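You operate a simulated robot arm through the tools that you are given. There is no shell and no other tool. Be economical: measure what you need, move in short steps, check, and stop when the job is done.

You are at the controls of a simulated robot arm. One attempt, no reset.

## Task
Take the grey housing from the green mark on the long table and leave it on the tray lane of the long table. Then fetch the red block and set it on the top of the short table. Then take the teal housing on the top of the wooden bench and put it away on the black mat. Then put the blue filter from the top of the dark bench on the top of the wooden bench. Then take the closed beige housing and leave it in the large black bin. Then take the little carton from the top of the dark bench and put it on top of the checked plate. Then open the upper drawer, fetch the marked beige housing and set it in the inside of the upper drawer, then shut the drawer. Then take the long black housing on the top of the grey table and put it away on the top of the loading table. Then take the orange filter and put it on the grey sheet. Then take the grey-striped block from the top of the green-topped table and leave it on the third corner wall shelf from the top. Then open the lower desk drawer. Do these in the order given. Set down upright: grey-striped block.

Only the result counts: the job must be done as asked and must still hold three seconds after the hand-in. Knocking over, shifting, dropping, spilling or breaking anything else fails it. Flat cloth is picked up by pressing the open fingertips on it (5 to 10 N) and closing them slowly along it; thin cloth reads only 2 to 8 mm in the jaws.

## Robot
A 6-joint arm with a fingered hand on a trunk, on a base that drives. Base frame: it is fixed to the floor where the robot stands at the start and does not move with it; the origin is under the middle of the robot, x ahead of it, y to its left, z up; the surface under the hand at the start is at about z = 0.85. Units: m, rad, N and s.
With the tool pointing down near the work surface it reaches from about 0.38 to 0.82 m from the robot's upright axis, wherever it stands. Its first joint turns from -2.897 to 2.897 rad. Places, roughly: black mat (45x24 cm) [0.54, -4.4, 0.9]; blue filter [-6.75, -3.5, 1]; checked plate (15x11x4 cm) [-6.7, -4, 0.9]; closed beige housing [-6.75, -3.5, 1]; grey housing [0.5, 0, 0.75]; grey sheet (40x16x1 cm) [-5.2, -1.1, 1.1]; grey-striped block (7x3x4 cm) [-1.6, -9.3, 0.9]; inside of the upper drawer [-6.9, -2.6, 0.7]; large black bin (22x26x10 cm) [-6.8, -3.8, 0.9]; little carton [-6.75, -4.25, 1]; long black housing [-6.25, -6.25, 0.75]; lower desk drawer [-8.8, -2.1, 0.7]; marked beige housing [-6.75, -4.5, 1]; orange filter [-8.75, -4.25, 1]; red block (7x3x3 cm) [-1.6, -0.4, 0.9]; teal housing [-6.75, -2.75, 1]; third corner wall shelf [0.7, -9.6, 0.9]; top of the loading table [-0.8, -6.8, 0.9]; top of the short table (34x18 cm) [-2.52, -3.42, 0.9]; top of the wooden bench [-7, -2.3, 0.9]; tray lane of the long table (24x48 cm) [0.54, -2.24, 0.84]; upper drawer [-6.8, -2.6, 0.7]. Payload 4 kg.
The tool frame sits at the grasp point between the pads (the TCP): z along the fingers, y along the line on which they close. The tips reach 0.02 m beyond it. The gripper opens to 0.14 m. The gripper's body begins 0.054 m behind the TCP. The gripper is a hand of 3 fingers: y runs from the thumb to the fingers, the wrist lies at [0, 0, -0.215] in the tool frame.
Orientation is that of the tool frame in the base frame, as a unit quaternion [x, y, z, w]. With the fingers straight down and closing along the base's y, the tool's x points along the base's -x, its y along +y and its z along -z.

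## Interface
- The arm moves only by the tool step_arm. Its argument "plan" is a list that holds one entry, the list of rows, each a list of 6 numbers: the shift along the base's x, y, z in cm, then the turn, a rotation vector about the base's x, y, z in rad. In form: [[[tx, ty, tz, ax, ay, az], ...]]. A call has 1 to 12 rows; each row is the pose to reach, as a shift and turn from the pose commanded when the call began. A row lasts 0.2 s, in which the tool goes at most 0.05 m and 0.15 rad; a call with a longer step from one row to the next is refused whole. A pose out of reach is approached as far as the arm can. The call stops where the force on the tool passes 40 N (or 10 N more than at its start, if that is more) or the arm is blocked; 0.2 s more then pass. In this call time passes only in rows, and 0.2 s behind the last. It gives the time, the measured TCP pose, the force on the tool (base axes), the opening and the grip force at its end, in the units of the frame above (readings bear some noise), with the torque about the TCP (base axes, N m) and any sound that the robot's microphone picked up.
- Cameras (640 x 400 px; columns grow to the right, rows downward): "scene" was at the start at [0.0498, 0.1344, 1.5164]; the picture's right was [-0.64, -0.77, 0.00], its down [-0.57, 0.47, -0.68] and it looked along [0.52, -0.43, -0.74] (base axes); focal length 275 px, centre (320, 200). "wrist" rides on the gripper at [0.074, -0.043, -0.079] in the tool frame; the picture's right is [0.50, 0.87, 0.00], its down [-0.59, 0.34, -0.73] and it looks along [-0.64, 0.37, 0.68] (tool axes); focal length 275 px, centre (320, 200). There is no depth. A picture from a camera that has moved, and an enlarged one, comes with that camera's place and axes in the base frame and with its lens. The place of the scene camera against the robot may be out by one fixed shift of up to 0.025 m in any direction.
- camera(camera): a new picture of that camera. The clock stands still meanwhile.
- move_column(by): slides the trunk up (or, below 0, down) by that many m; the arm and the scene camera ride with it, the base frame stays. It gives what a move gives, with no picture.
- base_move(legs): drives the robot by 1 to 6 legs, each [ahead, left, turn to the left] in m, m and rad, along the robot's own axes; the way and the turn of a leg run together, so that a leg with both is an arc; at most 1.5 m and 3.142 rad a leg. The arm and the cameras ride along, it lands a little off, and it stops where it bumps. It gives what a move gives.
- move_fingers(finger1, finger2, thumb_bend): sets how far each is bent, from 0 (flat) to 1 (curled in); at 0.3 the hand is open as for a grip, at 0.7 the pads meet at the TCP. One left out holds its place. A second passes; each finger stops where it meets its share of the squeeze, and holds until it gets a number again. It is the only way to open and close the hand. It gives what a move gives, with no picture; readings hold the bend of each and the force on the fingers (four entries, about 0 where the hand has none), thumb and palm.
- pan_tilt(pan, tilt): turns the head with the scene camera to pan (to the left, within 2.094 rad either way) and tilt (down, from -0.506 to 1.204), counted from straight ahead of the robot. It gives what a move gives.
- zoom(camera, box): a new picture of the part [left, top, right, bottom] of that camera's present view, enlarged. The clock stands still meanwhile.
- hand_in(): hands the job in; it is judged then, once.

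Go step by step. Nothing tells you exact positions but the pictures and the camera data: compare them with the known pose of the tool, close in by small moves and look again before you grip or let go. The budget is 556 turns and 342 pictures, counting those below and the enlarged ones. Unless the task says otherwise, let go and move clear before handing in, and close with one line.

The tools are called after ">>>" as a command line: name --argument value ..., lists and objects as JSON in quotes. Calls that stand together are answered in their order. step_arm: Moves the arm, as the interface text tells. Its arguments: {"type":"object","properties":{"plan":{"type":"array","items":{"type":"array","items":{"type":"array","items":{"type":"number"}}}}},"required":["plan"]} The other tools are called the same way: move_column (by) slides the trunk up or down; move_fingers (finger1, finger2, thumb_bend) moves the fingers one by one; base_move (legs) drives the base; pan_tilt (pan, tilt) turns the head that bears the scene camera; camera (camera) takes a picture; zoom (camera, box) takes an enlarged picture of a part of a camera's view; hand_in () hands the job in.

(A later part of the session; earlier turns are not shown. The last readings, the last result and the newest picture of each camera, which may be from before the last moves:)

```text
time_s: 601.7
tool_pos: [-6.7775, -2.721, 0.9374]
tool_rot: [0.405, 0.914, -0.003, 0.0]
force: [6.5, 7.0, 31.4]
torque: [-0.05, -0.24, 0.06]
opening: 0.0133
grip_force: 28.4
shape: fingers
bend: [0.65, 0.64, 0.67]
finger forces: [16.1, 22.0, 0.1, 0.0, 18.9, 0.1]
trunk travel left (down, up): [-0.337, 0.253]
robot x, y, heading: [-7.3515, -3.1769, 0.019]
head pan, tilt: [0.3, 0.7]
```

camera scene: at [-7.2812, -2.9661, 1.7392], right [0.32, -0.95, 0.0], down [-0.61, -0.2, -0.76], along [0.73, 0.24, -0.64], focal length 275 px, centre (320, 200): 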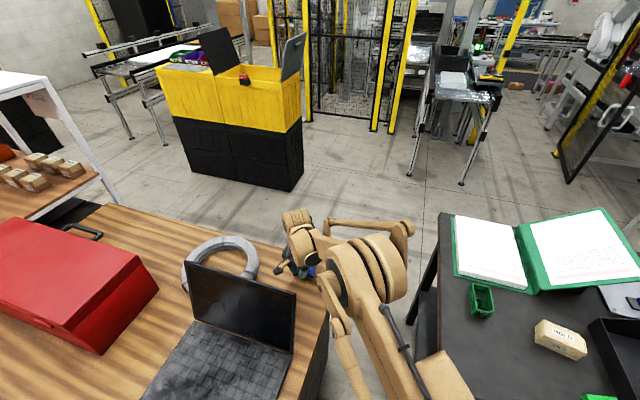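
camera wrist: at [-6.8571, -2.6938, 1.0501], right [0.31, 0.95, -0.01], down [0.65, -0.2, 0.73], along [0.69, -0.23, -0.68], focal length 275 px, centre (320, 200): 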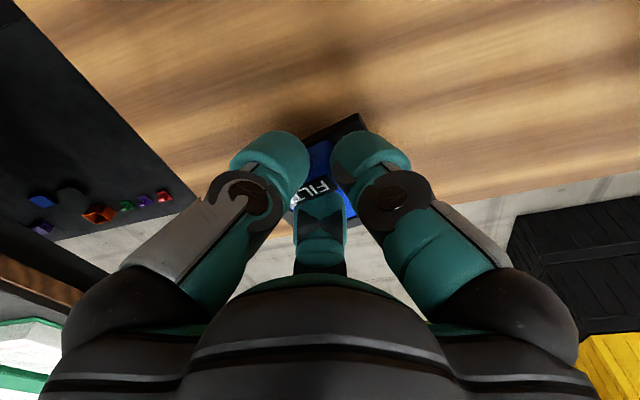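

Contact made. I'll ease up 3 mm and open.

>>> step_arm --plan '[[[0, 0, 0.4, 0, 0, 0]]]'

>>> move_fingers --finger1 0.52 --finger2 0.52 --thumb_bend 0.52

>>> step_arm --plan '[[[0, 0, 1.5, 0, 0, 0], [0, 0, 4, 0, 0, 0], [0, 0, 8, 0, 0, 0], [0, 0, 12, 0, 0, 0], [0, 0, 16, 0, 0, 0]]]'

>>> camera --camera "wrist"

>>> camera --camera "scene"

```text
time_s: 602.1
tool_pos: [-6.7793, -2.7219, 0.9383]
tool_rot: [0.406, 0.914, -0.005, -0.002]
force: [0.1, 1.8, 7.7]
torque: [0.0, -0.08, 0.02]
opening: 0.0134
grip_force: 24.0
shape: fingers
bend: [0.65, 0.64, 0.67]
finger forces: [12.7, 16.6, 0.0, 0.0, 18.6, 0.1]
trunk travel left (down, up): [-0.337, 0.253]
robot x, y, heading: [-7.3482, -3.1814, 0.021]
head pan, tilt: [0.3, 0.7]
```

```text
time_s: 603.1
tool_pos: [-6.7769, -2.7216, 0.9378]
tool_rot: [0.406, 0.914, -0.005, -0.002]
force: [0.1, 0.2, -0.3]
torque: [-0.02, -0.02, 0.02]
opening: 0.0572
grip_force: 0.0
shape: fingers
bend: [0.52, 0.52, 0.52]
finger forces: [0.1, 0.1, 0.0, 0.0, 0.0, 0.0]
trunk travel left (down, up): [-0.337, 0.253]
robot x, y, heading: [-7.3473, -3.1785, 0.021]
head pan, tilt: [0.3, 0.7]
```

```text
time_s: 604.3
tool_pos: [-6.7773, -2.723, 1.0989]
tool_rot: [0.406, 0.914, -0.005, -0.001]
force: [0.2, 0.8, -1.0]
torque: [-0.02, 0.01, 0.01]
opening: 0.057
grip_force: 0.2
shape: fingers
bend: [0.52, 0.52, 0.52]
finger forces: [0.0, 0.1, 0.0, 0.1, 0.0, 0.0]
trunk travel left (down, up): [-0.337, 0.253]
robot x, y, heading: [-7.3473, -3.1786, 0.02]
head pan, tilt: [0.3, 0.7]
```

```text
193 pictures are left
camera wrist: at [-6.8579, -2.6966, 1.1773], right [0.31, 0.95, -0.01], down [0.65, -0.2, 0.73], along [0.69, -0.23, -0.68], focal length 275 px, centre (320, 200)
```

wrist: 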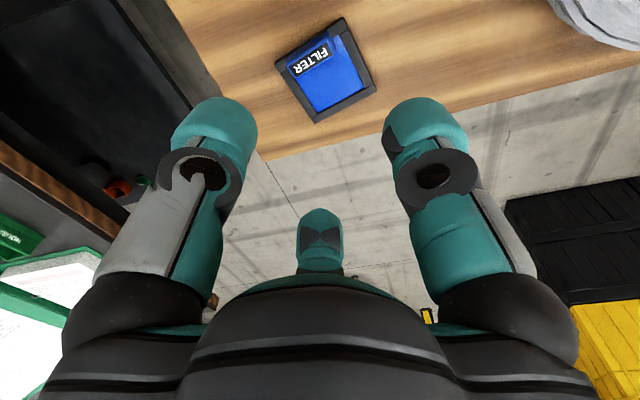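

```text
192 pictures are left
camera scene: at [-7.2823, -2.967, 1.7394], right [0.32, -0.95, 0.0], down [-0.61, -0.2, -0.77], along [0.73, 0.24, -0.64], focal length 275 px, centre (320, 200)
```

scene: 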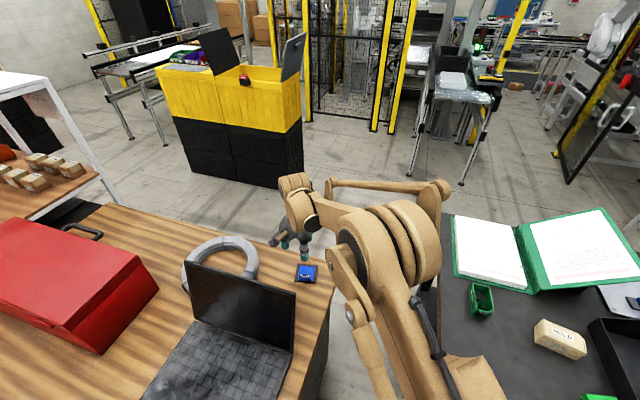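

The blue filter rests on the wooden bench. Next is the closed "HOLD" housing near [-6.74, -3.505]. I'll swing the hand back over the dark bench and look at it.

>>> step_arm --plan '[[[0, -4.5, 1, 0, 0, 0], [0, -9.2, 2, 0, 0, 0], [0, -13.9, 3, 0, 0, 0], [0, -18.6, 4, 0, 0, 0], [0, -23.4, 5, 0, 0, 0], [0, -28.2, 5, 0, 0, 0], [0, -33, 5, 0, 0, 0], [0, -37.8, 5, 0, 0, 0], [0, -42.6, 5, 0, 0, 0], [0, -47.4, 5, 0, 0, 0], [0, -52.2, 5, 0, 0, 0], [0, -57, 5, 0, 0, 0]]]'

>>> step_arm --plan '[[[1, -4, 0, 0, 0, 0], [2, -8, 0, 0, 0, 0], [3, -12, 0, 0, 0, 0], [3.5, -16, 0, 0, 0, 0], [3.5, -20, -2, 0, 0, 0]]]'

>>> camera --camera "wrist"

>>> pan_tilt --pan -0.2 --tilt 0.75

>>> camera --camera "scene"

```text
time_s: 606.9
tool_pos: [-6.7752, -3.2931, 1.1492]
tool_rot: [0.407, 0.913, -0.005, -0.003]
force: [-0.4, 0.2, 0.3]
torque: [0.04, 0.0, 0.01]
opening: 0.0574
grip_force: 0.1
shape: fingers
bend: [0.52, 0.52, 0.52]
finger forces: [0.1, 0.0, 0.0, 0.0, 0.0, 0.0]
trunk travel left (down, up): [-0.337, 0.253]
robot x, y, heading: [-7.3486, -3.1778, 0.023]
head pan, tilt: [0.3, 0.7]
```

```text
time_s: 608.1
tool_pos: [-6.7425, -3.4918, 1.1271]
tool_rot: [0.406, 0.914, -0.005, -0.002]
force: [0.7, 0.0, -0.1]
torque: [0.03, -0.02, 0.0]
opening: 0.0575
grip_force: 0.1
shape: fingers
bend: [0.52, 0.52, 0.52]
finger forces: [0.0, 0.0, 0.0, 0.1, 0.0, 0.1]
trunk travel left (down, up): [-0.337, 0.253]
robot x, y, heading: [-7.3452, -3.1799, 0.021]
head pan, tilt: [0.3, 0.7]
```

```text
191 pictures are left
camera wrist: at [-6.8235, -3.4651, 1.2056], right [0.31, 0.95, -0.01], down [0.65, -0.2, 0.73], along [0.69, -0.23, -0.68], focal length 275 px, centre (320, 200)
```

wrist: 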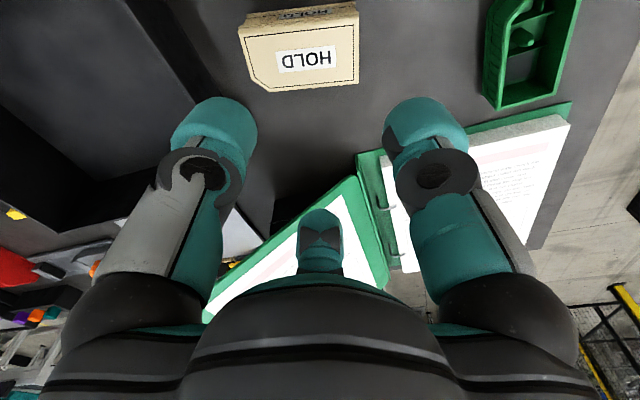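

```text
time_s: 609.1
tool_pos: [-6.7426, -3.4903, 1.1292]
tool_rot: [0.406, 0.914, -0.005, -0.001]
force: [0.8, 0.7, -0.4]
torque: [-0.03, -0.01, 0.0]
opening: 0.0572
grip_force: 0.1
shape: fingers
bend: [0.52, 0.52, 0.52]
finger forces: [0.1, 0.0, 0.0, 0.0, 0.0, 0.0]
trunk travel left (down, up): [-0.337, 0.253]
robot x, y, heading: [-7.3508, -3.1779, 0.02]
head pan, tilt: [-0.201, 0.75]
```

```text
190 pictures are left
camera scene: at [-7.2805, -3.0084, 1.7351], right [-0.18, -0.98, 0.0], down [-0.67, 0.12, -0.73], along [0.72, -0.13, -0.68], focal length 275 px, centre (320, 200)
```

scene: 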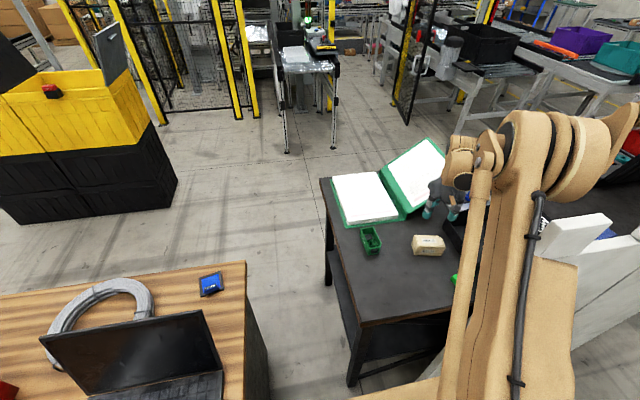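

The HOLD housing is about 9.7 × 5 cm, centred at [-6.74, -3.512], long axis at 76°. I'll open up, turn -0.45 rad and descend over it.

>>> move_fingers --finger1 0.32 --finger2 0.32 --thumb_bend 0.34

>>> step_arm --plan '[[[0, -0.6, -2, 0, 0, -0.12], [0.1, -1.2, -5, 0, 0, -0.24], [0.2, -1.8, -8.5, 0, 0, -0.36], [0.2, -2.2, -12, 0, 0, -0.45]]]'

>>> camera --camera "wrist"

>>> zoom --camera "scene" --box '[340, 170, 540, 310]'

```text
time_s: 610.1
tool_pos: [-6.7425, -3.4895, 1.1289]
tool_rot: [0.406, 0.914, -0.005, -0.001]
force: [0.1, -0.2, -0.8]
torque: [-0.01, -0.03, -0.01]
opening: 0.1157
grip_force: 0.1
shape: fingers
bend: [0.32, 0.32, 0.34]
finger forces: [0.0, 0.0, 0.1, 0.0, 0.0, 0.1]
trunk travel left (down, up): [-0.337, 0.253]
robot x, y, heading: [-7.3477, -3.1753, 0.026]
head pan, tilt: [-0.201, 0.75]
```

```text
time_s: 611.1
tool_pos: [-6.739, -3.5122, 1.0093]
tool_rot: [0.601, 0.799, -0.005, -0.003]
force: [-0.1, -0.3, -0.5]
torque: [-0.02, 0.01, -0.02]
opening: 0.1157
grip_force: 0.0
shape: fingers
bend: [0.32, 0.32, 0.34]
finger forces: [0.0, 0.0, 0.1, 0.1, 0.0, 0.0]
trunk travel left (down, up): [-0.337, 0.253]
robot x, y, heading: [-7.3453, -3.1793, 0.026]
head pan, tilt: [-0.201, 0.75]
```

```text
189 pictures are left
camera wrist: at [-6.8013, -3.4533, 1.0865], right [0.69, 0.72, -0.01], down [0.5, -0.47, 0.73], along [0.52, -0.51, -0.68], focal length 275 px, centre (320, 200)
```

wrist: 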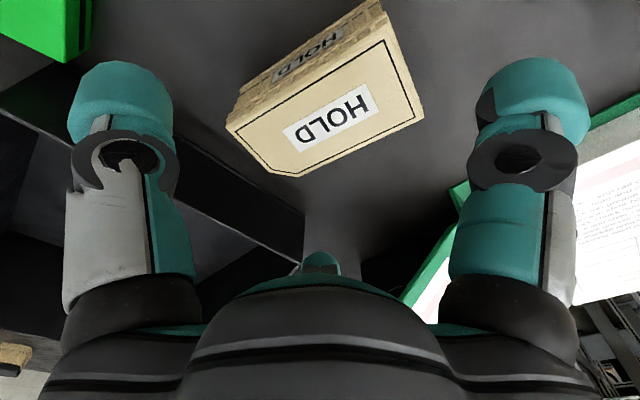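

```text
2.86 times, centred on (440, 240) of scene
camera zoom: at [-7.2799, -3.009, 1.7351], right [-0.18, -0.98, 0.0], down [-0.67, 0.12, -0.73], along [0.72, -0.13, -0.68], focal length 785 px, centre (-23, 86)
```

zoom: 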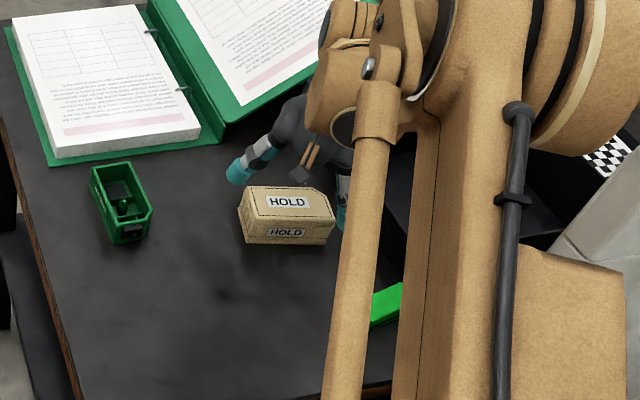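

Well centred. I'll descend to z ≈ 0.933 and close.

>>> step_arm --plan '[[[-0.1, 0.2, -3, 0, 0, 0], [-0.1, 0.2, -5.5, 0, 0, 0], [-0.1, 0.2, -7.6, 0, 0, 0]]]'

>>> move_fingers --finger1 0.75 --finger2 0.75 --thumb_bend 0.75

>>> camera --camera "wrist"

```text
time_s: 611.9
tool_pos: [-6.7391, -3.5127, 0.9327]
tool_rot: [0.599, 0.8, -0.006, -0.003]
force: [0.1, -0.8, -0.7]
torque: [0.01, 0.02, 0.02]
opening: 0.1155
grip_force: 0.0
shape: fingers
bend: [0.32, 0.32, 0.34]
finger forces: [0.0, 0.0, 0.0, 0.0, 0.1, 0.1]
trunk travel left (down, up): [-0.337, 0.253]
robot x, y, heading: [-7.3523, -3.1767, 0.023]
head pan, tilt: [-0.201, 0.75]
```

```text
time_s: 612.9
tool_pos: [-6.7397, -3.5131, 0.9321]
tool_rot: [0.6, 0.8, -0.004, -0.003]
force: [-1.1, 0.1, -0.1]
torque: [-0.06, 0.07, -0.06]
opening: 0.0535
grip_force: 32.2
shape: fingers
bend: [0.52, 0.52, 0.56]
finger forces: [14.9, 20.2, 0.0, 0.1, 29.7, 0.0]
trunk travel left (down, up): [-0.337, 0.253]
robot x, y, heading: [-7.3471, -3.1797, 0.022]
head pan, tilt: [-0.201, 0.75]
```

```text
187 pictures are left
camera wrist: at [-6.802, -3.4533, 1.0098], right [0.69, 0.72, -0.01], down [0.5, -0.47, 0.73], along [0.52, -0.51, -0.68], focal length 275 px, centre (320, 200)
```

wrist: 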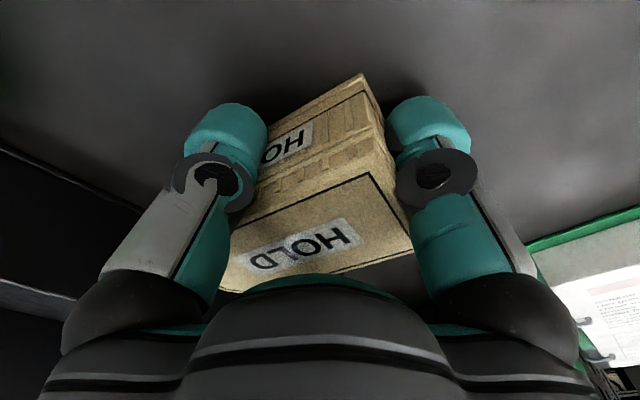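

Gripped at 32 N. I'll lift, retract and carry it round to the east side, where the black bin is within reach.

>>> step_arm --plan '[[[0, 0, 2, 0, 0, 0], [0, 0, 6, 0, 0, 0], [0, 0, 10.5, 0, 0, 0], [0, 0, 15, 0, 0, 0], [-1, 4, 17, 0, 0, 0], [-2, 8, 19, 0, 0, 0], [-4, 12, 20, 0, 0, 0], [-7, 15, 21, 0, 0, 0], [-11, 17, 22, 0, 0, 0], [-15, 19, 22, 0, 0, 0], [-19, 21, 22, 0, 0, 0]]]'

>>> move_column --by 0.25

>>> camera --camera "wrist"

>>> base_move --legs '[[-0.27, 0, 0], [0, -1.1, 0], [0, -1.1, 0], [0, 0, 3.1], [-0.95, 0, 0], [-0.9, 0, 0]]'

```text
time_s: 615.3
tool_pos: [-6.9313, -3.2997, 1.156]
tool_rot: [0.601, 0.799, -0.005, -0.003]
force: [-0.4, 0.5, -2.1]
torque: [0.01, -0.03, 0.02]
opening: 0.0534
grip_force: 32.0
shape: fingers
bend: [0.52, 0.52, 0.56]
finger forces: [14.1, 20.6, 0.0, 0.0, 29.0, 0.0]
trunk travel left (down, up): [-0.337, 0.253]
robot x, y, heading: [-7.347, -3.1775, 0.024]
head pan, tilt: [-0.201, 0.75]
```

```text
time_s: 617.8
tool_pos: [-6.9299, -3.3019, 1.4064]
tool_rot: [0.6, 0.8, -0.005, -0.002]
force: [-0.7, -0.2, -1.5]
torque: [0.02, 0.04, -0.01]
opening: 0.0536
grip_force: 31.3
shape: fingers
bend: [0.52, 0.52, 0.56]
finger forces: [14.0, 20.5, 0.0, 0.1, 28.9, 0.0]
trunk travel left (down, up): [-0.587, 0.003]
robot x, y, heading: [-7.3495, -3.1781, 0.023]
head pan, tilt: [-0.201, 0.75]
```

```text
186 pictures are left
camera wrist: at [-6.9909, -3.2423, 1.4833], right [0.69, 0.72, -0.01], down [0.5, -0.47, 0.73], along [0.52, -0.51, -0.68], focal length 275 px, centre (320, 200)
```

wrist: 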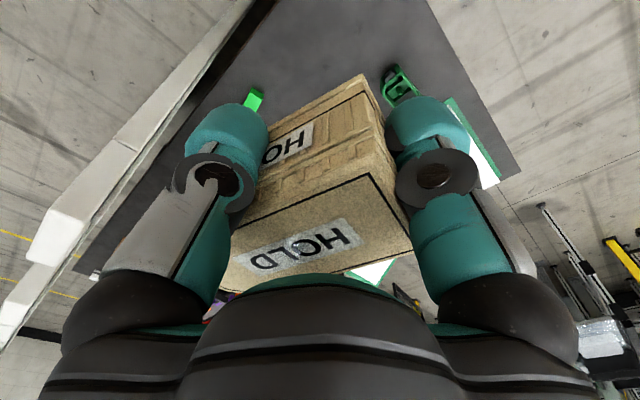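

```text
time_s: 646.2
tool_pos: [-6.1742, -5.2151, 1.4053]
tool_rot: [0.8, -0.6, 0.003, -0.005]
force: [0.2, 0.2, -1.5]
torque: [-0.02, 0.02, 0.0]
opening: 0.0526
grip_force: 30.2
shape: fingers
bend: [0.52, 0.52, 0.57]
finger forces: [13.9, 19.8, 0.0, 0.0, 27.0, 0.0]
trunk travel left (down, up): [-0.587, 0.003]
robot x, y, heading: [-5.7557, -5.3393, -3.123]
head pan, tilt: [-0.201, 0.75]
```

>>> base_move --legs '[[0, -0.8, 0], [0, -0.75, 0]]'

>>> pan_tilt --pan 0.2 --tilt 0.75

>>> camera --camera "scene"

```text
time_s: 654.2
tool_pos: [-6.2089, -3.6578, 1.4047]
tool_rot: [0.803, -0.596, 0.002, -0.004]
force: [0.3, -0.3, -2.0]
torque: [-0.04, 0.03, 0.01]
opening: 0.0527
grip_force: 30.2
shape: fingers
bend: [0.52, 0.52, 0.57]
finger forces: [13.9, 19.9, 0.0, 0.1, 26.9, 0.1]
trunk travel left (down, up): [-0.587, 0.003]
robot x, y, heading: [-5.7902, -3.7746, -3.114]
head pan, tilt: [-0.201, 0.75]
```

```text
time_s: 655.1
tool_pos: [-6.21, -3.658, 1.4057]
tool_rot: [0.803, -0.596, 0.002, -0.005]
force: [-0.3, -0.5, -1.2]
torque: [-0.02, 0.02, 0.0]
opening: 0.0527
grip_force: 30.5
shape: fingers
bend: [0.52, 0.52, 0.57]
finger forces: [13.8, 19.9, 0.0, 0.1, 26.9, 0.0]
trunk travel left (down, up): [-0.587, 0.003]
robot x, y, heading: [-5.7871, -3.7753, -3.11]
head pan, tilt: [0.201, 0.75]
```

```text
185 pictures are left
camera scene: at [-5.8369, -3.9896, 1.985], right [-0.23, 0.97, 0.0], down [0.66, 0.16, -0.73], along [-0.71, -0.17, -0.68], focal length 275 px, centre (320, 200)
```

scene: 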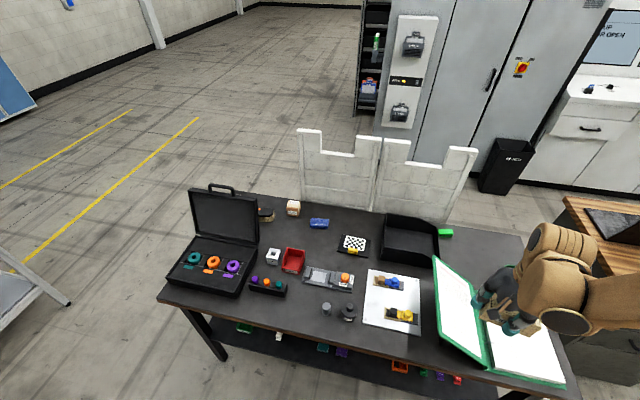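

The bin's opening spans roughly x -6.6…-6.83, y -3.9…-3.66. I'll move 13 cm closer and bring the hand above its centre.

>>> base_move --legs '[[0.13, 0, 0]]'

>>> step_arm --plan '[[[-4, -1.3, 0, 0, 0, 0], [-8, -2.6, 0, 0, 0, 0], [-12, -3.9, 0, 0, 0, 0], [-16, -5.2, 0, 0, 0, 0], [-20, -6.5, 0, 0, 0, 0], [-24, -7.8, 0, 0, 0, 0], [-28, -9.1, 0, 0, 0, 0], [-32, -10.4, -1, 0, 0, 0], [-36, -11.7, -2, 0, 0, 0]]]'

>>> camera --camera "scene"

>>> camera --camera "wrist"

```text
time_s: 656.4
tool_pos: [-6.3428, -3.6606, 1.4057]
tool_rot: [0.803, -0.596, 0.002, -0.004]
force: [0.7, 0.3, -1.3]
torque: [-0.04, -0.01, 0.0]
opening: 0.0527
grip_force: 30.3
shape: fingers
bend: [0.52, 0.52, 0.57]
finger forces: [13.8, 19.9, 0.0, 0.0, 26.9, 0.1]
trunk travel left (down, up): [-0.587, 0.003]
robot x, y, heading: [-5.9216, -3.7772, -3.107]
head pan, tilt: [0.201, 0.75]
```

```text
time_s: 658.4
tool_pos: [-6.7044, -3.778, 1.3852]
tool_rot: [0.803, -0.596, 0.004, -0.007]
force: [-0.7, -1.0, -1.2]
torque: [0.0, 0.04, 0.0]
opening: 0.0525
grip_force: 30.0
shape: fingers
bend: [0.52, 0.52, 0.57]
finger forces: [12.5, 20.1, 0.1, 0.0, 26.9, 0.1]
trunk travel left (down, up): [-0.587, 0.003]
robot x, y, heading: [-5.9211, -3.7824, -3.112]
head pan, tilt: [0.201, 0.75]
```

```text
184 pictures are left
camera scene: at [-5.9734, -3.9944, 1.9848], right [-0.23, 0.97, 0.0], down [0.67, 0.16, -0.73], along [-0.71, -0.17, -0.68], focal length 275 px, centre (320, 200)
```

scene: 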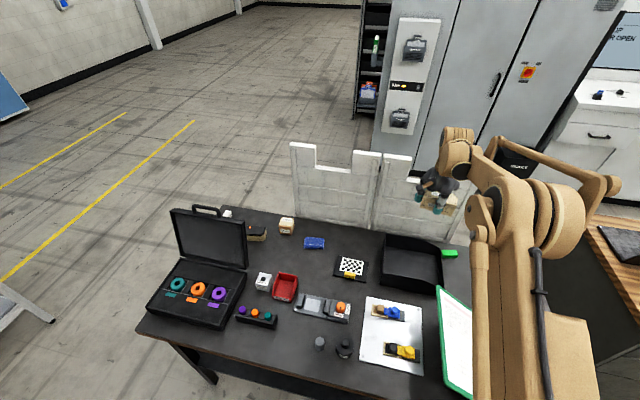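

```text
183 pictures are left
camera wrist: at [-6.6437, -3.8374, 1.4627], right [-0.68, -0.73, -0.01], down [-0.5, 0.46, 0.73], along [-0.53, 0.51, -0.68], focal length 275 px, centre (320, 200)
```

wrist: 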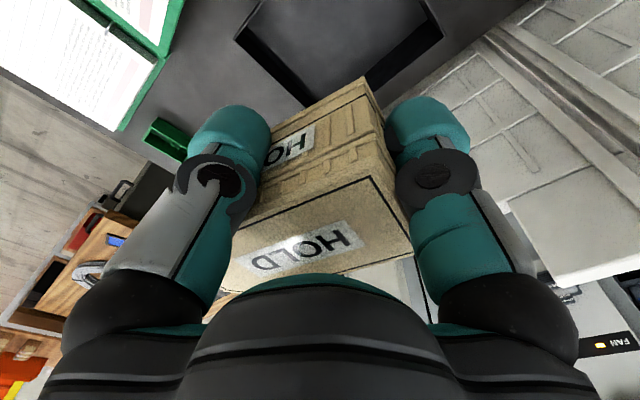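

The bin centre is about [-6.725, -3.775]. I'll lower the trunk and descend towards the rim.

>>> move_column --by -0.27

>>> step_arm --plan '[[[-1, 0.2, -1, 0, 0, 0], [-1.8, 0.3, -3, 0, 0, 0]]]'

>>> camera --camera "wrist"

>>> zoom --camera "scene" --box '[320, 100, 520, 260]'

```text
time_s: 661.1
tool_pos: [-6.7022, -3.7779, 1.1168]
tool_rot: [0.803, -0.596, 0.002, -0.006]
force: [0.3, -0.3, -2.3]
torque: [-0.04, 0.0, -0.03]
opening: 0.0521
grip_force: 30.0
shape: fingers
bend: [0.52, 0.52, 0.57]
finger forces: [12.5, 20.1, 0.1, 0.0, 26.9, 0.0]
trunk travel left (down, up): [-0.317, 0.273]
robot x, y, heading: [-5.9189, -3.7784, -3.114]
head pan, tilt: [0.201, 0.75]
```

```text
time_s: 661.7
tool_pos: [-6.7199, -3.7749, 1.0858]
tool_rot: [0.803, -0.596, 0.003, -0.006]
force: [-0.7, -0.2, -1.0]
torque: [-0.03, -0.02, -0.01]
opening: 0.0523
grip_force: 30.0
shape: fingers
bend: [0.52, 0.52, 0.57]
finger forces: [12.6, 20.2, 0.0, 0.0, 26.8, 0.0]
trunk travel left (down, up): [-0.317, 0.273]
robot x, y, heading: [-5.9267, -3.7764, -3.113]
head pan, tilt: [0.201, 0.75]
```

```text
182 pictures are left
camera wrist: at [-6.6592, -3.8336, 1.1641], right [-0.68, -0.73, -0.01], down [-0.5, 0.46, 0.73], along [-0.53, 0.51, -0.68], focal length 275 px, centre (320, 200)
```

wrist: 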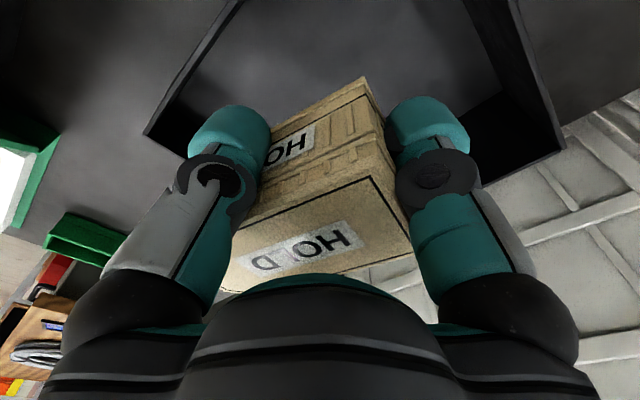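

```text
2.50 times, centred on (420, 180) of scene
camera zoom: at [-5.9706, -3.9935, 1.715], right [-0.23, 0.97, 0.0], down [0.66, 0.16, -0.73], along [-0.71, -0.17, -0.68], focal length 687 px, centre (70, 250)
```

zoom: 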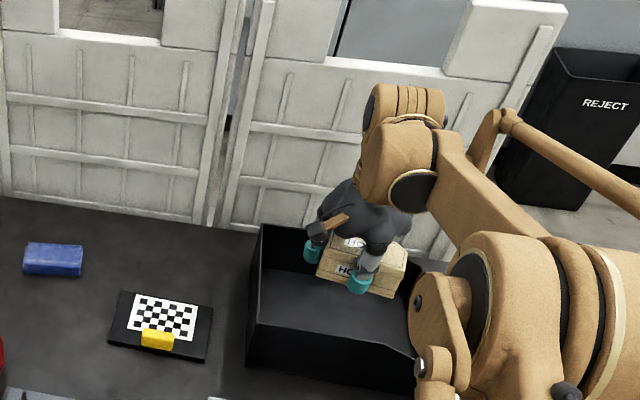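

Centred enough. I'll shift 1 cm further in and descend into the bin.

>>> step_arm --plan '[[[-0.5, -0.3, -3, 0, 0, 0], [-1, -0.5, -6, 0, 0, 0], [-1, -0.5, -9, 0, 0, 0], [-1, -0.5, -11.5, 0, 0, 0]]]'

>>> camera --camera "wrist"

>>> zoom --camera "scene" --box '[320, 100, 520, 260]'

```text
time_s: 662.7
tool_pos: [-6.7089, -3.7802, 0.9827]
tool_rot: [0.803, -0.596, 0.002, -0.004]
force: [-0.2, -0.3, -1.2]
torque: [-0.01, -0.01, 0.0]
opening: 0.0522
grip_force: 29.5
shape: fingers
bend: [0.52, 0.52, 0.57]
finger forces: [12.5, 20.1, 0.0, 0.0, 26.8, 0.0]
out of reach, approached as far as the arm can: row 3, 4
trunk travel left (down, up): [-0.317, 0.273]
robot x, y, heading: [-5.9221, -3.7827, -3.111]
head pan, tilt: [0.201, 0.75]
```

```text
180 pictures are left
camera wrist: at [-6.6483, -3.8402, 1.0601], right [-0.68, -0.73, -0.01], down [-0.5, 0.46, 0.73], along [-0.53, 0.51, -0.68], focal length 275 px, centre (320, 200)
```

wrist: 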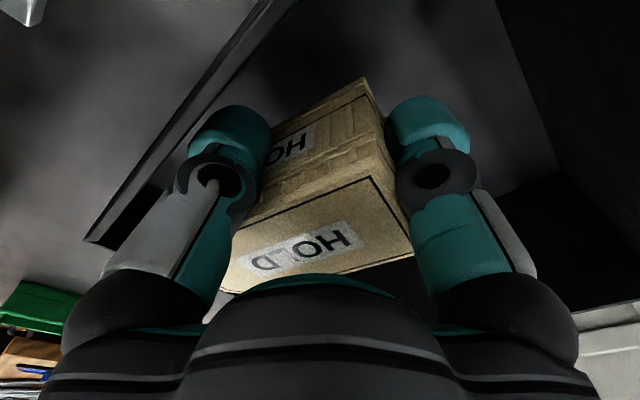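

```text
2.50 times, centred on (420, 180) of scene
camera zoom: at [-5.9701, -3.9936, 1.715], right [-0.23, 0.97, 0.0], down [0.66, 0.16, -0.73], along [-0.71, -0.17, -0.68], focal length 687 px, centre (70, 250)
```

zoom: 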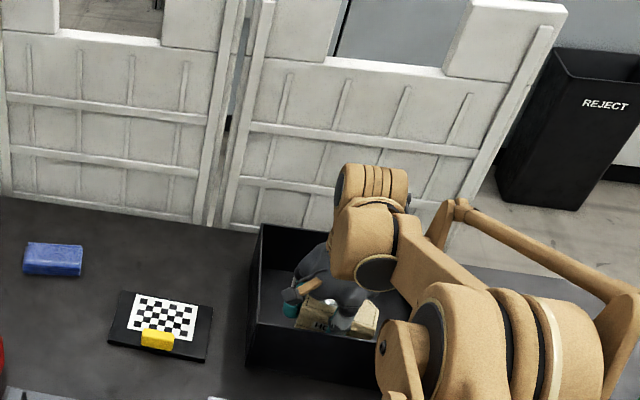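

The arm is at its reach limit, so I'll lower the trunk the last few centimetres.

>>> move_column --by -0.03

>>> move_column --by -0.007

```text
time_s: 663.5
tool_pos: [-6.7093, -3.7796, 0.9527]
tool_rot: [0.803, -0.596, 0.002, -0.004]
force: [-0.5, -0.3, -1.6]
torque: [-0.03, 0.0, -0.02]
opening: 0.052
grip_force: 29.4
shape: fingers
bend: [0.52, 0.52, 0.57]
finger forces: [12.5, 20.1, 0.0, 0.0, 26.7, 0.1]
trunk travel left (down, up): [-0.287, 0.303]
robot x, y, heading: [-5.9243, -3.7808, -3.107]
head pan, tilt: [0.201, 0.75]
```

```text
time_s: 664.0
tool_pos: [-6.7088, -3.7815, 0.9456]
tool_rot: [0.803, -0.596, 0.001, -0.004]
force: [0.4, -0.5, -1.7]
torque: [-0.02, -0.05, -0.05]
opening: 0.0523
grip_force: 29.2
shape: fingers
bend: [0.52, 0.52, 0.57]
finger forces: [12.5, 20.1, 0.0, 0.0, 26.7, 0.1]
trunk travel left (down, up): [-0.28, 0.31]
robot x, y, heading: [-5.9244, -3.7834, -3.115]
head pan, tilt: [0.201, 0.75]
```

>>> move_column --by -0.005

>>> move_column --by -0.004

```text
time_s: 664.6
tool_pos: [-6.709, -3.781, 0.9408]
tool_rot: [0.803, -0.596, 0.001, -0.004]
force: [-0.6, -0.5, -1.0]
torque: [-0.08, 0.0, 0.0]
opening: 0.0521
grip_force: 29.7
shape: fingers
bend: [0.52, 0.52, 0.57]
finger forces: [12.5, 20.1, 0.0, 0.0, 26.7, 0.0]
trunk travel left (down, up): [-0.275, 0.315]
robot x, y, heading: [-5.9234, -3.7809, -3.115]
head pan, tilt: [0.201, 0.75]
```

```text
time_s: 665.1
tool_pos: [-6.7086, -3.7805, 0.9363]
tool_rot: [0.803, -0.597, 0.002, -0.003]
force: [-0.4, -0.4, 2.3]
torque: [0.18, -0.1, 0.01]
opening: 0.0519
grip_force: 30.2
shape: fingers
bend: [0.52, 0.52, 0.57]
finger forces: [12.6, 20.9, 0.1, 0.0, 27.2, 0.0]
trunk travel left (down, up): [-0.271, 0.319]
robot x, y, heading: [-5.9245, -3.7815, -3.109]
head pan, tilt: [0.201, 0.75]
```

Light contact with the bin floor. I'll release.

>>> move_fingers --finger1 0.46 --finger2 0.46 --thumb_bend 0.48

>>> step_arm --plan '[[[0, 0, 1, 0, 0, 0], [0, 0, 3, 0, 0, 0]]]'

>>> camera --camera "wrist"

```text
time_s: 666.1
tool_pos: [-6.7098, -3.7816, 0.9379]
tool_rot: [0.803, -0.596, 0.002, -0.004]
force: [-2.0, 0.6, -1.0]
torque: [0.01, -0.01, 0.0]
opening: 0.0726
grip_force: 0.7
shape: fingers
bend: [0.46, 0.46, 0.48]
finger forces: [0.0, 0.0, 0.1, 0.0, 1.5, 0.0]
trunk travel left (down, up): [-0.271, 0.319]
robot x, y, heading: [-5.922, -3.7793, -3.114]
head pan, tilt: [0.201, 0.75]
```

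```text
time_s: 666.7
tool_pos: [-6.7096, -3.7813, 0.9679]
tool_rot: [0.803, -0.596, 0.002, -0.004]
force: [-0.5, 0.3, 0.1]
torque: [-0.01, -0.02, 0.0]
opening: 0.0729
grip_force: 0.6
shape: fingers
bend: [0.46, 0.46, 0.48]
finger forces: [0.1, 0.0, 0.0, 0.0, 0.6, 0.0]
trunk travel left (down, up): [-0.271, 0.319]
robot x, y, heading: [-5.9217, -3.7798, -3.114]
head pan, tilt: [0.201, 0.75]
```

```text
178 pictures are left
camera wrist: at [-6.6484, -3.8409, 1.0456], right [-0.68, -0.73, -0.01], down [-0.5, 0.46, 0.73], along [-0.53, 0.51, -0.68], focal length 275 px, centre (320, 200)
```

wrist: 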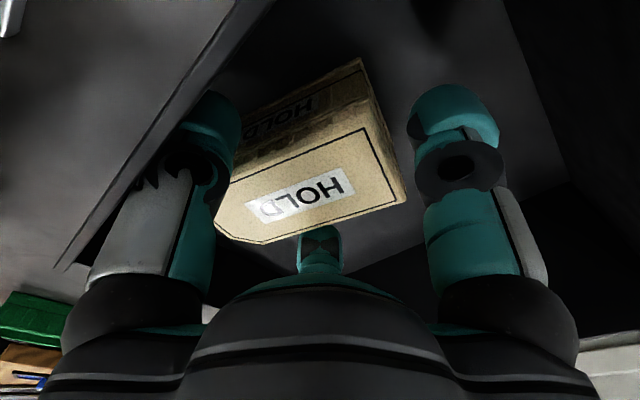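

The box is free inside the bin; the thumb lightly touches the bin wall. I'll draw the thumb in slightly and rise out.

>>> move_fingers --thumb_bend 0.51

>>> step_arm --plan '[[[0, 0, 3, 0, 0, 0], [0, 0, 7, 0, 0, 0], [0, 0, 11, 0, 0, 0], [0, 0, 15, 0, 0, 0], [0, 0, 19, 0, 0, 0]]]'

>>> camera --camera "wrist"

>>> zoom --camera "scene" --box '[320, 100, 520, 260]'

```text
time_s: 667.7
tool_pos: [-6.7096, -3.7814, 0.9678]
tool_rot: [0.803, -0.596, 0.001, -0.004]
force: [0.3, -0.5, -1.4]
torque: [-0.01, -0.01, -0.01]
opening: 0.0686
grip_force: 0.1
shape: fingers
bend: [0.46, 0.46, 0.51]
finger forces: [0.0, 0.0, 0.0, 0.0, 0.0, 0.0]
trunk travel left (down, up): [-0.271, 0.319]
robot x, y, heading: [-5.9235, -3.782, -3.111]
head pan, tilt: [0.201, 0.75]
```

```text
time_s: 668.9
tool_pos: [-6.7092, -3.7811, 1.1585]
tool_rot: [0.802, -0.597, 0.002, -0.004]
force: [-0.1, -0.6, 0.6]
torque: [0.01, -0.01, -0.02]
opening: 0.0686
grip_force: 0.0
shape: fingers
bend: [0.46, 0.46, 0.51]
finger forces: [0.0, 0.0, 0.1, 0.0, 0.0, 0.0]
trunk travel left (down, up): [-0.271, 0.319]
robot x, y, heading: [-5.9229, -3.7819, -3.111]
head pan, tilt: [0.201, 0.75]
```

```text
177 pictures are left
camera wrist: at [-6.6478, -3.8405, 1.2355], right [-0.68, -0.73, -0.01], down [-0.5, 0.46, 0.73], along [-0.53, 0.51, -0.68], focal length 275 px, centre (320, 200)
```

wrist: 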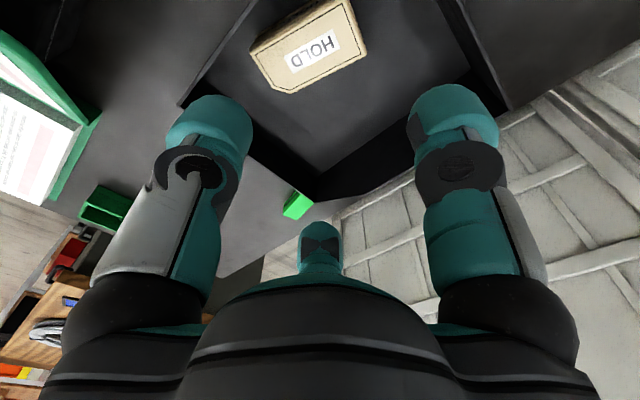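

```text
2.50 times, centred on (420, 180) of scene
camera zoom: at [-5.969, -3.9935, 1.6691], right [-0.23, 0.97, 0.0], down [0.66, 0.16, -0.73], along [-0.71, -0.17, -0.68], focal length 687 px, centre (70, 250)
```

zoom: 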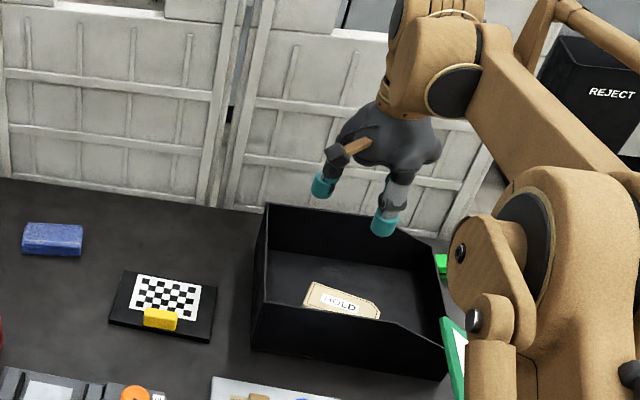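

The HOLD housing sits in the bin. Next is the "72 pcs" carton near [-6.83, -4.37], reachable only from the south-west, so I'll retract and drive round.

>>> step_arm --plan '[[[4, 1, 2, 0, 0, 0], [8, 2, 3, 0, 0, 0], [12.5, 3, 4, 0, 0, 0], [17, 4, 4, 0, 0, 0], [21.5, 5, 4, 0, 0, 0], [26, 5, 4, 0, 0, 0], [30.5, 5, 4, 0, 0, 0], [35, 5, 4, 0, 0, 0]]]'

>>> move_column --by 0.3

>>> base_move --legs '[[-0.17, 0, 0], [0, 0.8, 0], [0, 0.78, 0], [0.9, 0, 0], [0.8, 0, 0], [0, 0, -3.1]]'

>>> base_move --legs '[[0, 0.45, 0]]'

>>> pan_tilt --pan 0.35 --tilt 0.8

>>> camera --camera "scene"

```text
time_s: 670.7
tool_pos: [-6.3546, -3.7301, 1.1964]
tool_rot: [0.802, -0.597, 0.001, -0.004]
force: [-0.3, -0.5, 0.4]
torque: [-0.01, 0.03, 0.01]
opening: 0.0682
grip_force: 0.0
shape: fingers
bend: [0.46, 0.46, 0.51]
finger forces: [0.0, 0.0, 0.0, 0.0, 0.0, 0.0]
trunk travel left (down, up): [-0.271, 0.319]
robot x, y, heading: [-5.9232, -3.7806, -3.113]
head pan, tilt: [0.201, 0.75]
```

```text
time_s: 673.7
tool_pos: [-6.3582, -3.7304, 1.4973]
tool_rot: [0.803, -0.596, 0.002, -0.004]
force: [-0.1, 0.4, -0.3]
torque: [0.03, 0.04, 0.0]
opening: 0.0682
grip_force: 0.0
shape: fingers
bend: [0.46, 0.46, 0.51]
finger forces: [0.0, 0.1, 0.0, 0.0, 0.0, 0.0]
trunk travel left (down, up): [-0.571, 0.019]
robot x, y, heading: [-5.9269, -3.7817, -3.112]
head pan, tilt: [0.201, 0.75]
```

```text
time_s: 698.2
tool_pos: [-6.9736, -5.4146, 1.4972]
tool_rot: [0.568, 0.823, -0.004, -0.001]
force: [-0.5, 0.3, 0.2]
torque: [-0.03, 0.0, -0.03]
opening: 0.0683
grip_force: 0.0
shape: fingers
bend: [0.46, 0.46, 0.51]
finger forces: [0.1, 0.0, 0.1, 0.1, 0.0, 0.1]
trunk travel left (down, up): [-0.571, 0.019]
robot x, y, heading: [-7.4076, -5.3948, 0.097]
head pan, tilt: [0.201, 0.75]
```

```text
time_s: 701.0
tool_pos: [-7.0176, -4.9693, 1.4982]
tool_rot: [0.57, 0.822, -0.004, -0.002]
force: [0.4, -0.1, 0.2]
torque: [-0.06, 0.03, -0.03]
opening: 0.0688
grip_force: 0.0
shape: fingers
bend: [0.46, 0.46, 0.51]
finger forces: [0.1, 0.0, 0.0, 0.0, 0.1, 0.0]
trunk travel left (down, up): [-0.571, 0.019]
robot x, y, heading: [-7.4541, -4.9491, 0.096]
head pan, tilt: [0.201, 0.75]
```

```text
time_s: 701.7
tool_pos: [-7.0172, -4.9697, 1.4973]
tool_rot: [0.569, 0.822, -0.004, -0.002]
force: [0.3, 0.6, 0.0]
torque: [0.01, -0.01, 0.02]
opening: 0.0681
grip_force: 0.1
shape: fingers
bend: [0.46, 0.46, 0.51]
finger forces: [0.0, 0.0, 0.1, 0.0, 0.0, 0.0]
trunk travel left (down, up): [-0.571, 0.019]
robot x, y, heading: [-7.4526, -4.9448, 0.097]
head pan, tilt: [0.351, 0.799]
```

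```text
175 pictures are left
camera scene: at [-7.4105, -4.7305, 1.965], right [0.43, -0.9, 0.0], down [-0.65, -0.31, -0.7], along [0.63, 0.3, -0.72], focal length 275 px, centre (320, 200)
```

scene: 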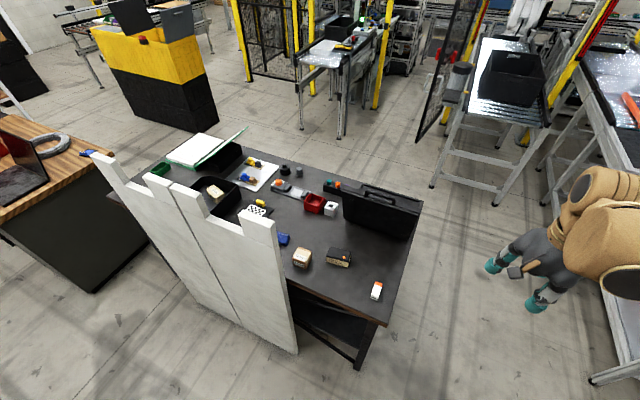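

The carton is at about [-6.855, -4.38] and the marked housing at [-6.784, -4.528]. I'll move 12 cm closer, lower the trunk and zoom.

>>> base_move --legs '[[0.03, 0.12, 0]]'

>>> move_column --by -0.25

>>> zoom --camera "scene" --box '[260, 220, 420, 320]'

```text
time_s: 702.9
tool_pos: [-6.9995, -4.8441, 1.4977]
tool_rot: [0.568, 0.823, -0.004, -0.003]
force: [-0.4, -0.4, 0.4]
torque: [-0.03, 0.02, 0.01]
opening: 0.0686
grip_force: 0.0
shape: fingers
bend: [0.46, 0.46, 0.51]
finger forces: [0.1, 0.0, 0.1, 0.1, 0.0, 0.0]
trunk travel left (down, up): [-0.571, 0.019]
robot x, y, heading: [-7.4388, -4.8215, 0.101]
head pan, tilt: [0.351, 0.799]
```

```text
time_s: 705.5
tool_pos: [-6.9997, -4.8429, 1.2476]
tool_rot: [0.568, 0.823, -0.004, -0.002]
force: [0.9, 0.1, -0.1]
torque: [0.0, 0.0, 0.02]
opening: 0.0683
grip_force: 0.0
shape: fingers
bend: [0.46, 0.46, 0.51]
finger forces: [0.0, 0.0, 0.0, 0.0, 0.0, 0.0]
trunk travel left (down, up): [-0.321, 0.269]
robot x, y, heading: [-7.4333, -4.8208, 0.101]
head pan, tilt: [0.351, 0.799]
```

```text
4.00 times, centred on (340, 270) of scene
camera zoom: at [-7.3938, -4.6062, 1.7152], right [0.43, -0.9, 0.0], down [-0.65, -0.31, -0.7], along [0.63, 0.3, -0.72], focal length 1099 px, centre (240, -80)
```

zoom: 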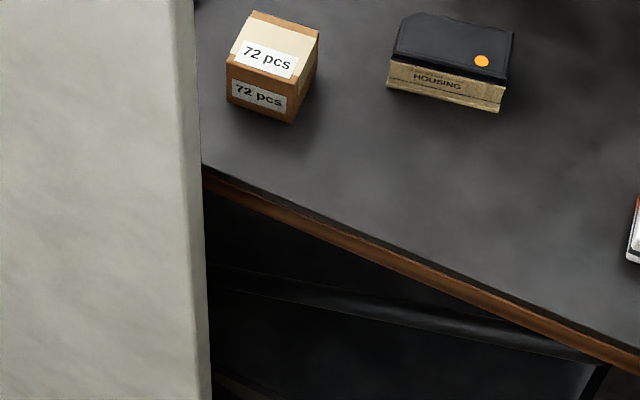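

The carton is about 6 × 6 cm, centred at [-6.847, -4.379], top ≈ 0.945. I'll open and move over it.

>>> move_fingers --finger1 0.34 --finger2 0.34 --thumb_bend 0.34

>>> step_arm --plan '[[[1.3, 4, 0, 0, 0, 0.02], [2.6, 8, 0, 0, 0, 0.04], [3.9, 12, -1, 0, 0, 0.06], [5.2, 16, -2, 0, 0, 0.08], [6.5, 20, -4, 0, 0, 0.1], [7.8, 24, -6, 0, 0, 0.12], [9.1, 28, -8, 0, 0, 0.14], [10.4, 32, -10, 0, 0, 0.16], [11.7, 36, -12, 0, 0, 0.18], [13, 40, -13.5, 0, 0, 0.2], [14.3, 43.5, -15, 0, 0, 0.22], [15.3, 46.4, -17, 0, 0, 0.24]]]'

>>> camera --camera "wrist"

>>> camera --camera "scene"

```text
time_s: 706.5
tool_pos: [-6.9992, -4.844, 1.2466]
tool_rot: [0.568, 0.823, -0.004, -0.001]
force: [0.0, 0.2, 0.0]
torque: [-0.01, -0.02, 0.02]
opening: 0.1128
grip_force: 0.1
shape: fingers
bend: [0.34, 0.34, 0.34]
finger forces: [0.0, 0.0, 0.1, 0.0, 0.0, 0.0]
trunk travel left (down, up): [-0.321, 0.269]
robot x, y, heading: [-7.4358, -4.8226, 0.099]
head pan, tilt: [0.351, 0.799]
```

```text
time_s: 709.1
tool_pos: [-6.8446, -4.377, 1.0758]
tool_rot: [0.465, 0.885, -0.005, 0.0]
force: [0.2, 0.3, -0.3]
torque: [-0.04, -0.04, -0.03]
opening: 0.1129
grip_force: 0.1
shape: fingers
bend: [0.34, 0.34, 0.34]
finger forces: [0.0, 0.0, 0.0, 0.0, 0.0, 0.0]
trunk travel left (down, up): [-0.321, 0.269]
robot x, y, heading: [-7.4366, -4.8203, 0.098]
head pan, tilt: [0.351, 0.799]
```

```text
173 pictures are left
camera wrist: at [-6.9224, -4.3405, 1.1535], right [0.43, 0.9, -0.01], down [0.62, -0.29, 0.73], along [0.66, -0.32, -0.68], focal length 275 px, centre (320, 200)
```

wrist: 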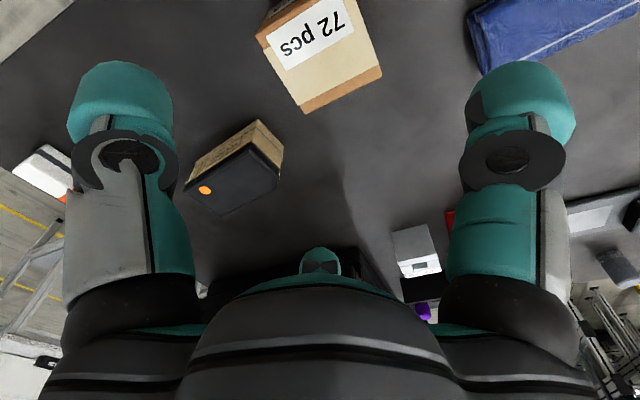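

```text
172 pictures are left
camera scene: at [-7.3927, -4.6044, 1.7148], right [0.43, -0.9, 0.0], down [-0.65, -0.31, -0.7], along [0.63, 0.3, -0.72], focal length 275 px, centre (320, 200)
```

scene: 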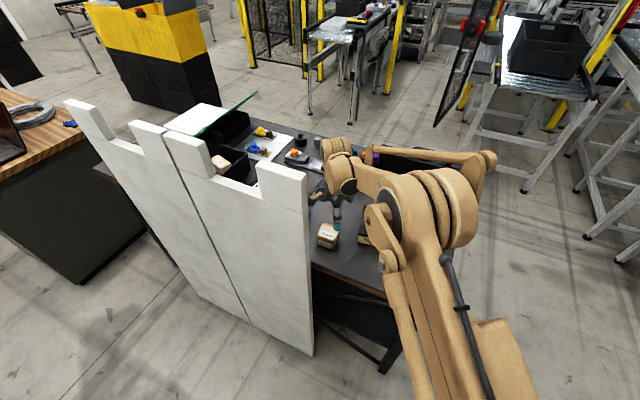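

Centre refined to [-6.852, -4.375]. I'll descend and close.

>>> step_arm --plan '[[[-0.4, 0.1, -4, 0, 0, 0], [-0.7, 0.2, -8, 0, 0, 0], [-0.7, 0.2, -12, 0, 0, 0], [-0.7, 0.2, -14.2, 0, 0, 0]]]'

>>> camera --camera "wrist"

>>> move_fingers --finger1 0.75 --finger2 0.75 --thumb_bend 0.75

>>> camera --camera "wrist"

```text
time_s: 710.1
tool_pos: [-6.8555, -4.3767, 0.9339]
tool_rot: [0.466, 0.885, -0.005, -0.002]
force: [0.3, 0.7, 0.4]
torque: [0.0, 0.02, -0.03]
opening: 0.1125
grip_force: 0.1
shape: fingers
bend: [0.34, 0.34, 0.34]
finger forces: [0.0, 0.0, 0.0, 0.0, 0.0, 0.0]
trunk travel left (down, up): [-0.321, 0.269]
robot x, y, heading: [-7.4359, -4.8269, 0.098]
head pan, tilt: [0.351, 0.799]
```

```text
171 pictures are left
camera wrist: at [-6.9326, -4.3399, 1.0116], right [0.43, 0.9, -0.01], down [0.62, -0.29, 0.73], along [0.66, -0.32, -0.68], focal length 275 px, centre (320, 200)
```

wrist: 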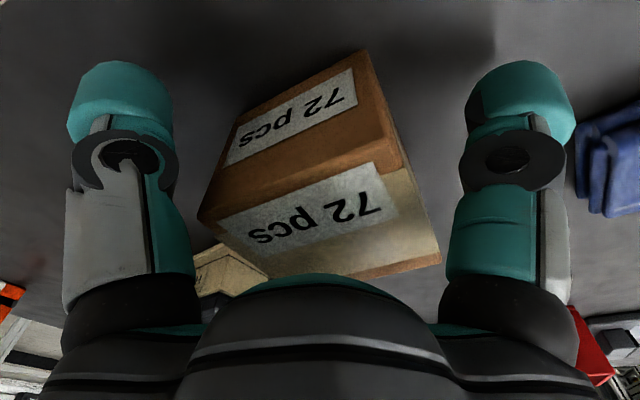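

```text
time_s: 711.1
tool_pos: [-6.8552, -4.3776, 0.9345]
tool_rot: [0.466, 0.885, -0.004, -0.001]
force: [-0.6, -0.4, -0.1]
torque: [-0.02, 0.02, 0.05]
opening: 0.0674
grip_force: 52.2
shape: fingers
bend: [0.48, 0.47, 0.51]
finger forces: [24.8, 32.7, 0.0, 0.1, 47.6, 0.0]
trunk travel left (down, up): [-0.321, 0.269]
robot x, y, heading: [-7.439, -4.8229, 0.1]
head pan, tilt: [0.351, 0.799]
```

```text
170 pictures are left
camera wrist: at [-6.9326, -4.3399, 1.0119], right [0.43, 0.9, -0.01], down [0.62, -0.29, 0.73], along [0.66, -0.32, -0.68], focal length 275 px, centre (320, 200)
```

wrist: 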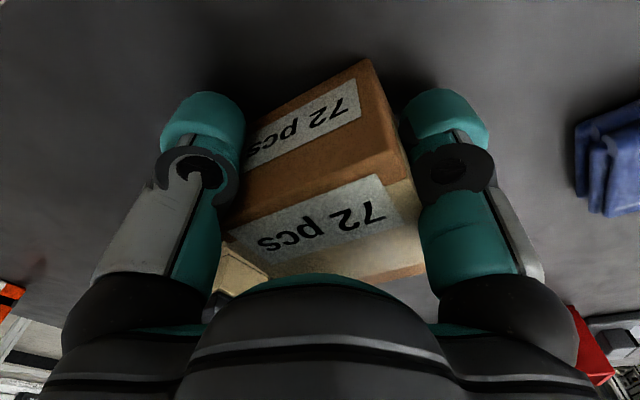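

It's gripped, but 52 N is a lot for a carton. I'll soften the squeeze a little.

>>> move_fingers --finger1 0.56 --finger2 0.56 --thumb_bend 0.59

>>> step_arm --plan '[[[0, 0, 2, 0, 0, 0], [0, 0, 5, 0, 0, 0]]]'

>>> camera --camera "wrist"

```text
time_s: 712.1
tool_pos: [-6.8546, -4.3761, 0.9342]
tool_rot: [0.466, 0.885, -0.005, -0.002]
force: [-0.3, 0.5, -0.4]
torque: [-0.01, 0.01, 0.01]
opening: 0.0681
grip_force: 39.3
shape: fingers
bend: [0.49, 0.47, 0.51]
finger forces: [21.2, 25.0, 0.1, 0.1, 31.2, 0.1]
trunk travel left (down, up): [-0.321, 0.269]
robot x, y, heading: [-7.4336, -4.8212, 0.099]
head pan, tilt: [0.351, 0.799]
```

```text
time_s: 712.7
tool_pos: [-6.8543, -4.3763, 0.9868]
tool_rot: [0.466, 0.885, -0.005, -0.001]
force: [-0.1, -0.2, -2.4]
torque: [-0.02, 0.01, -0.04]
opening: 0.0679
grip_force: 38.9
shape: fingers
bend: [0.49, 0.47, 0.51]
finger forces: [21.0, 25.0, 0.0, 0.0, 31.0, 0.0]
trunk travel left (down, up): [-0.321, 0.269]
robot x, y, heading: [-7.435, -4.8258, 0.1]
head pan, tilt: [0.351, 0.799]
```

```text
169 pictures are left
camera wrist: at [-6.9323, -4.3393, 1.064], right [0.43, 0.9, -0.01], down [0.62, -0.29, 0.73], along [0.66, -0.32, -0.68], focal length 275 px, centre (320, 200)
```

wrist: 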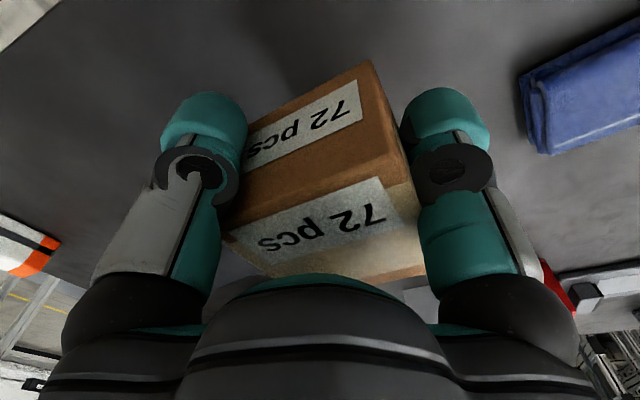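

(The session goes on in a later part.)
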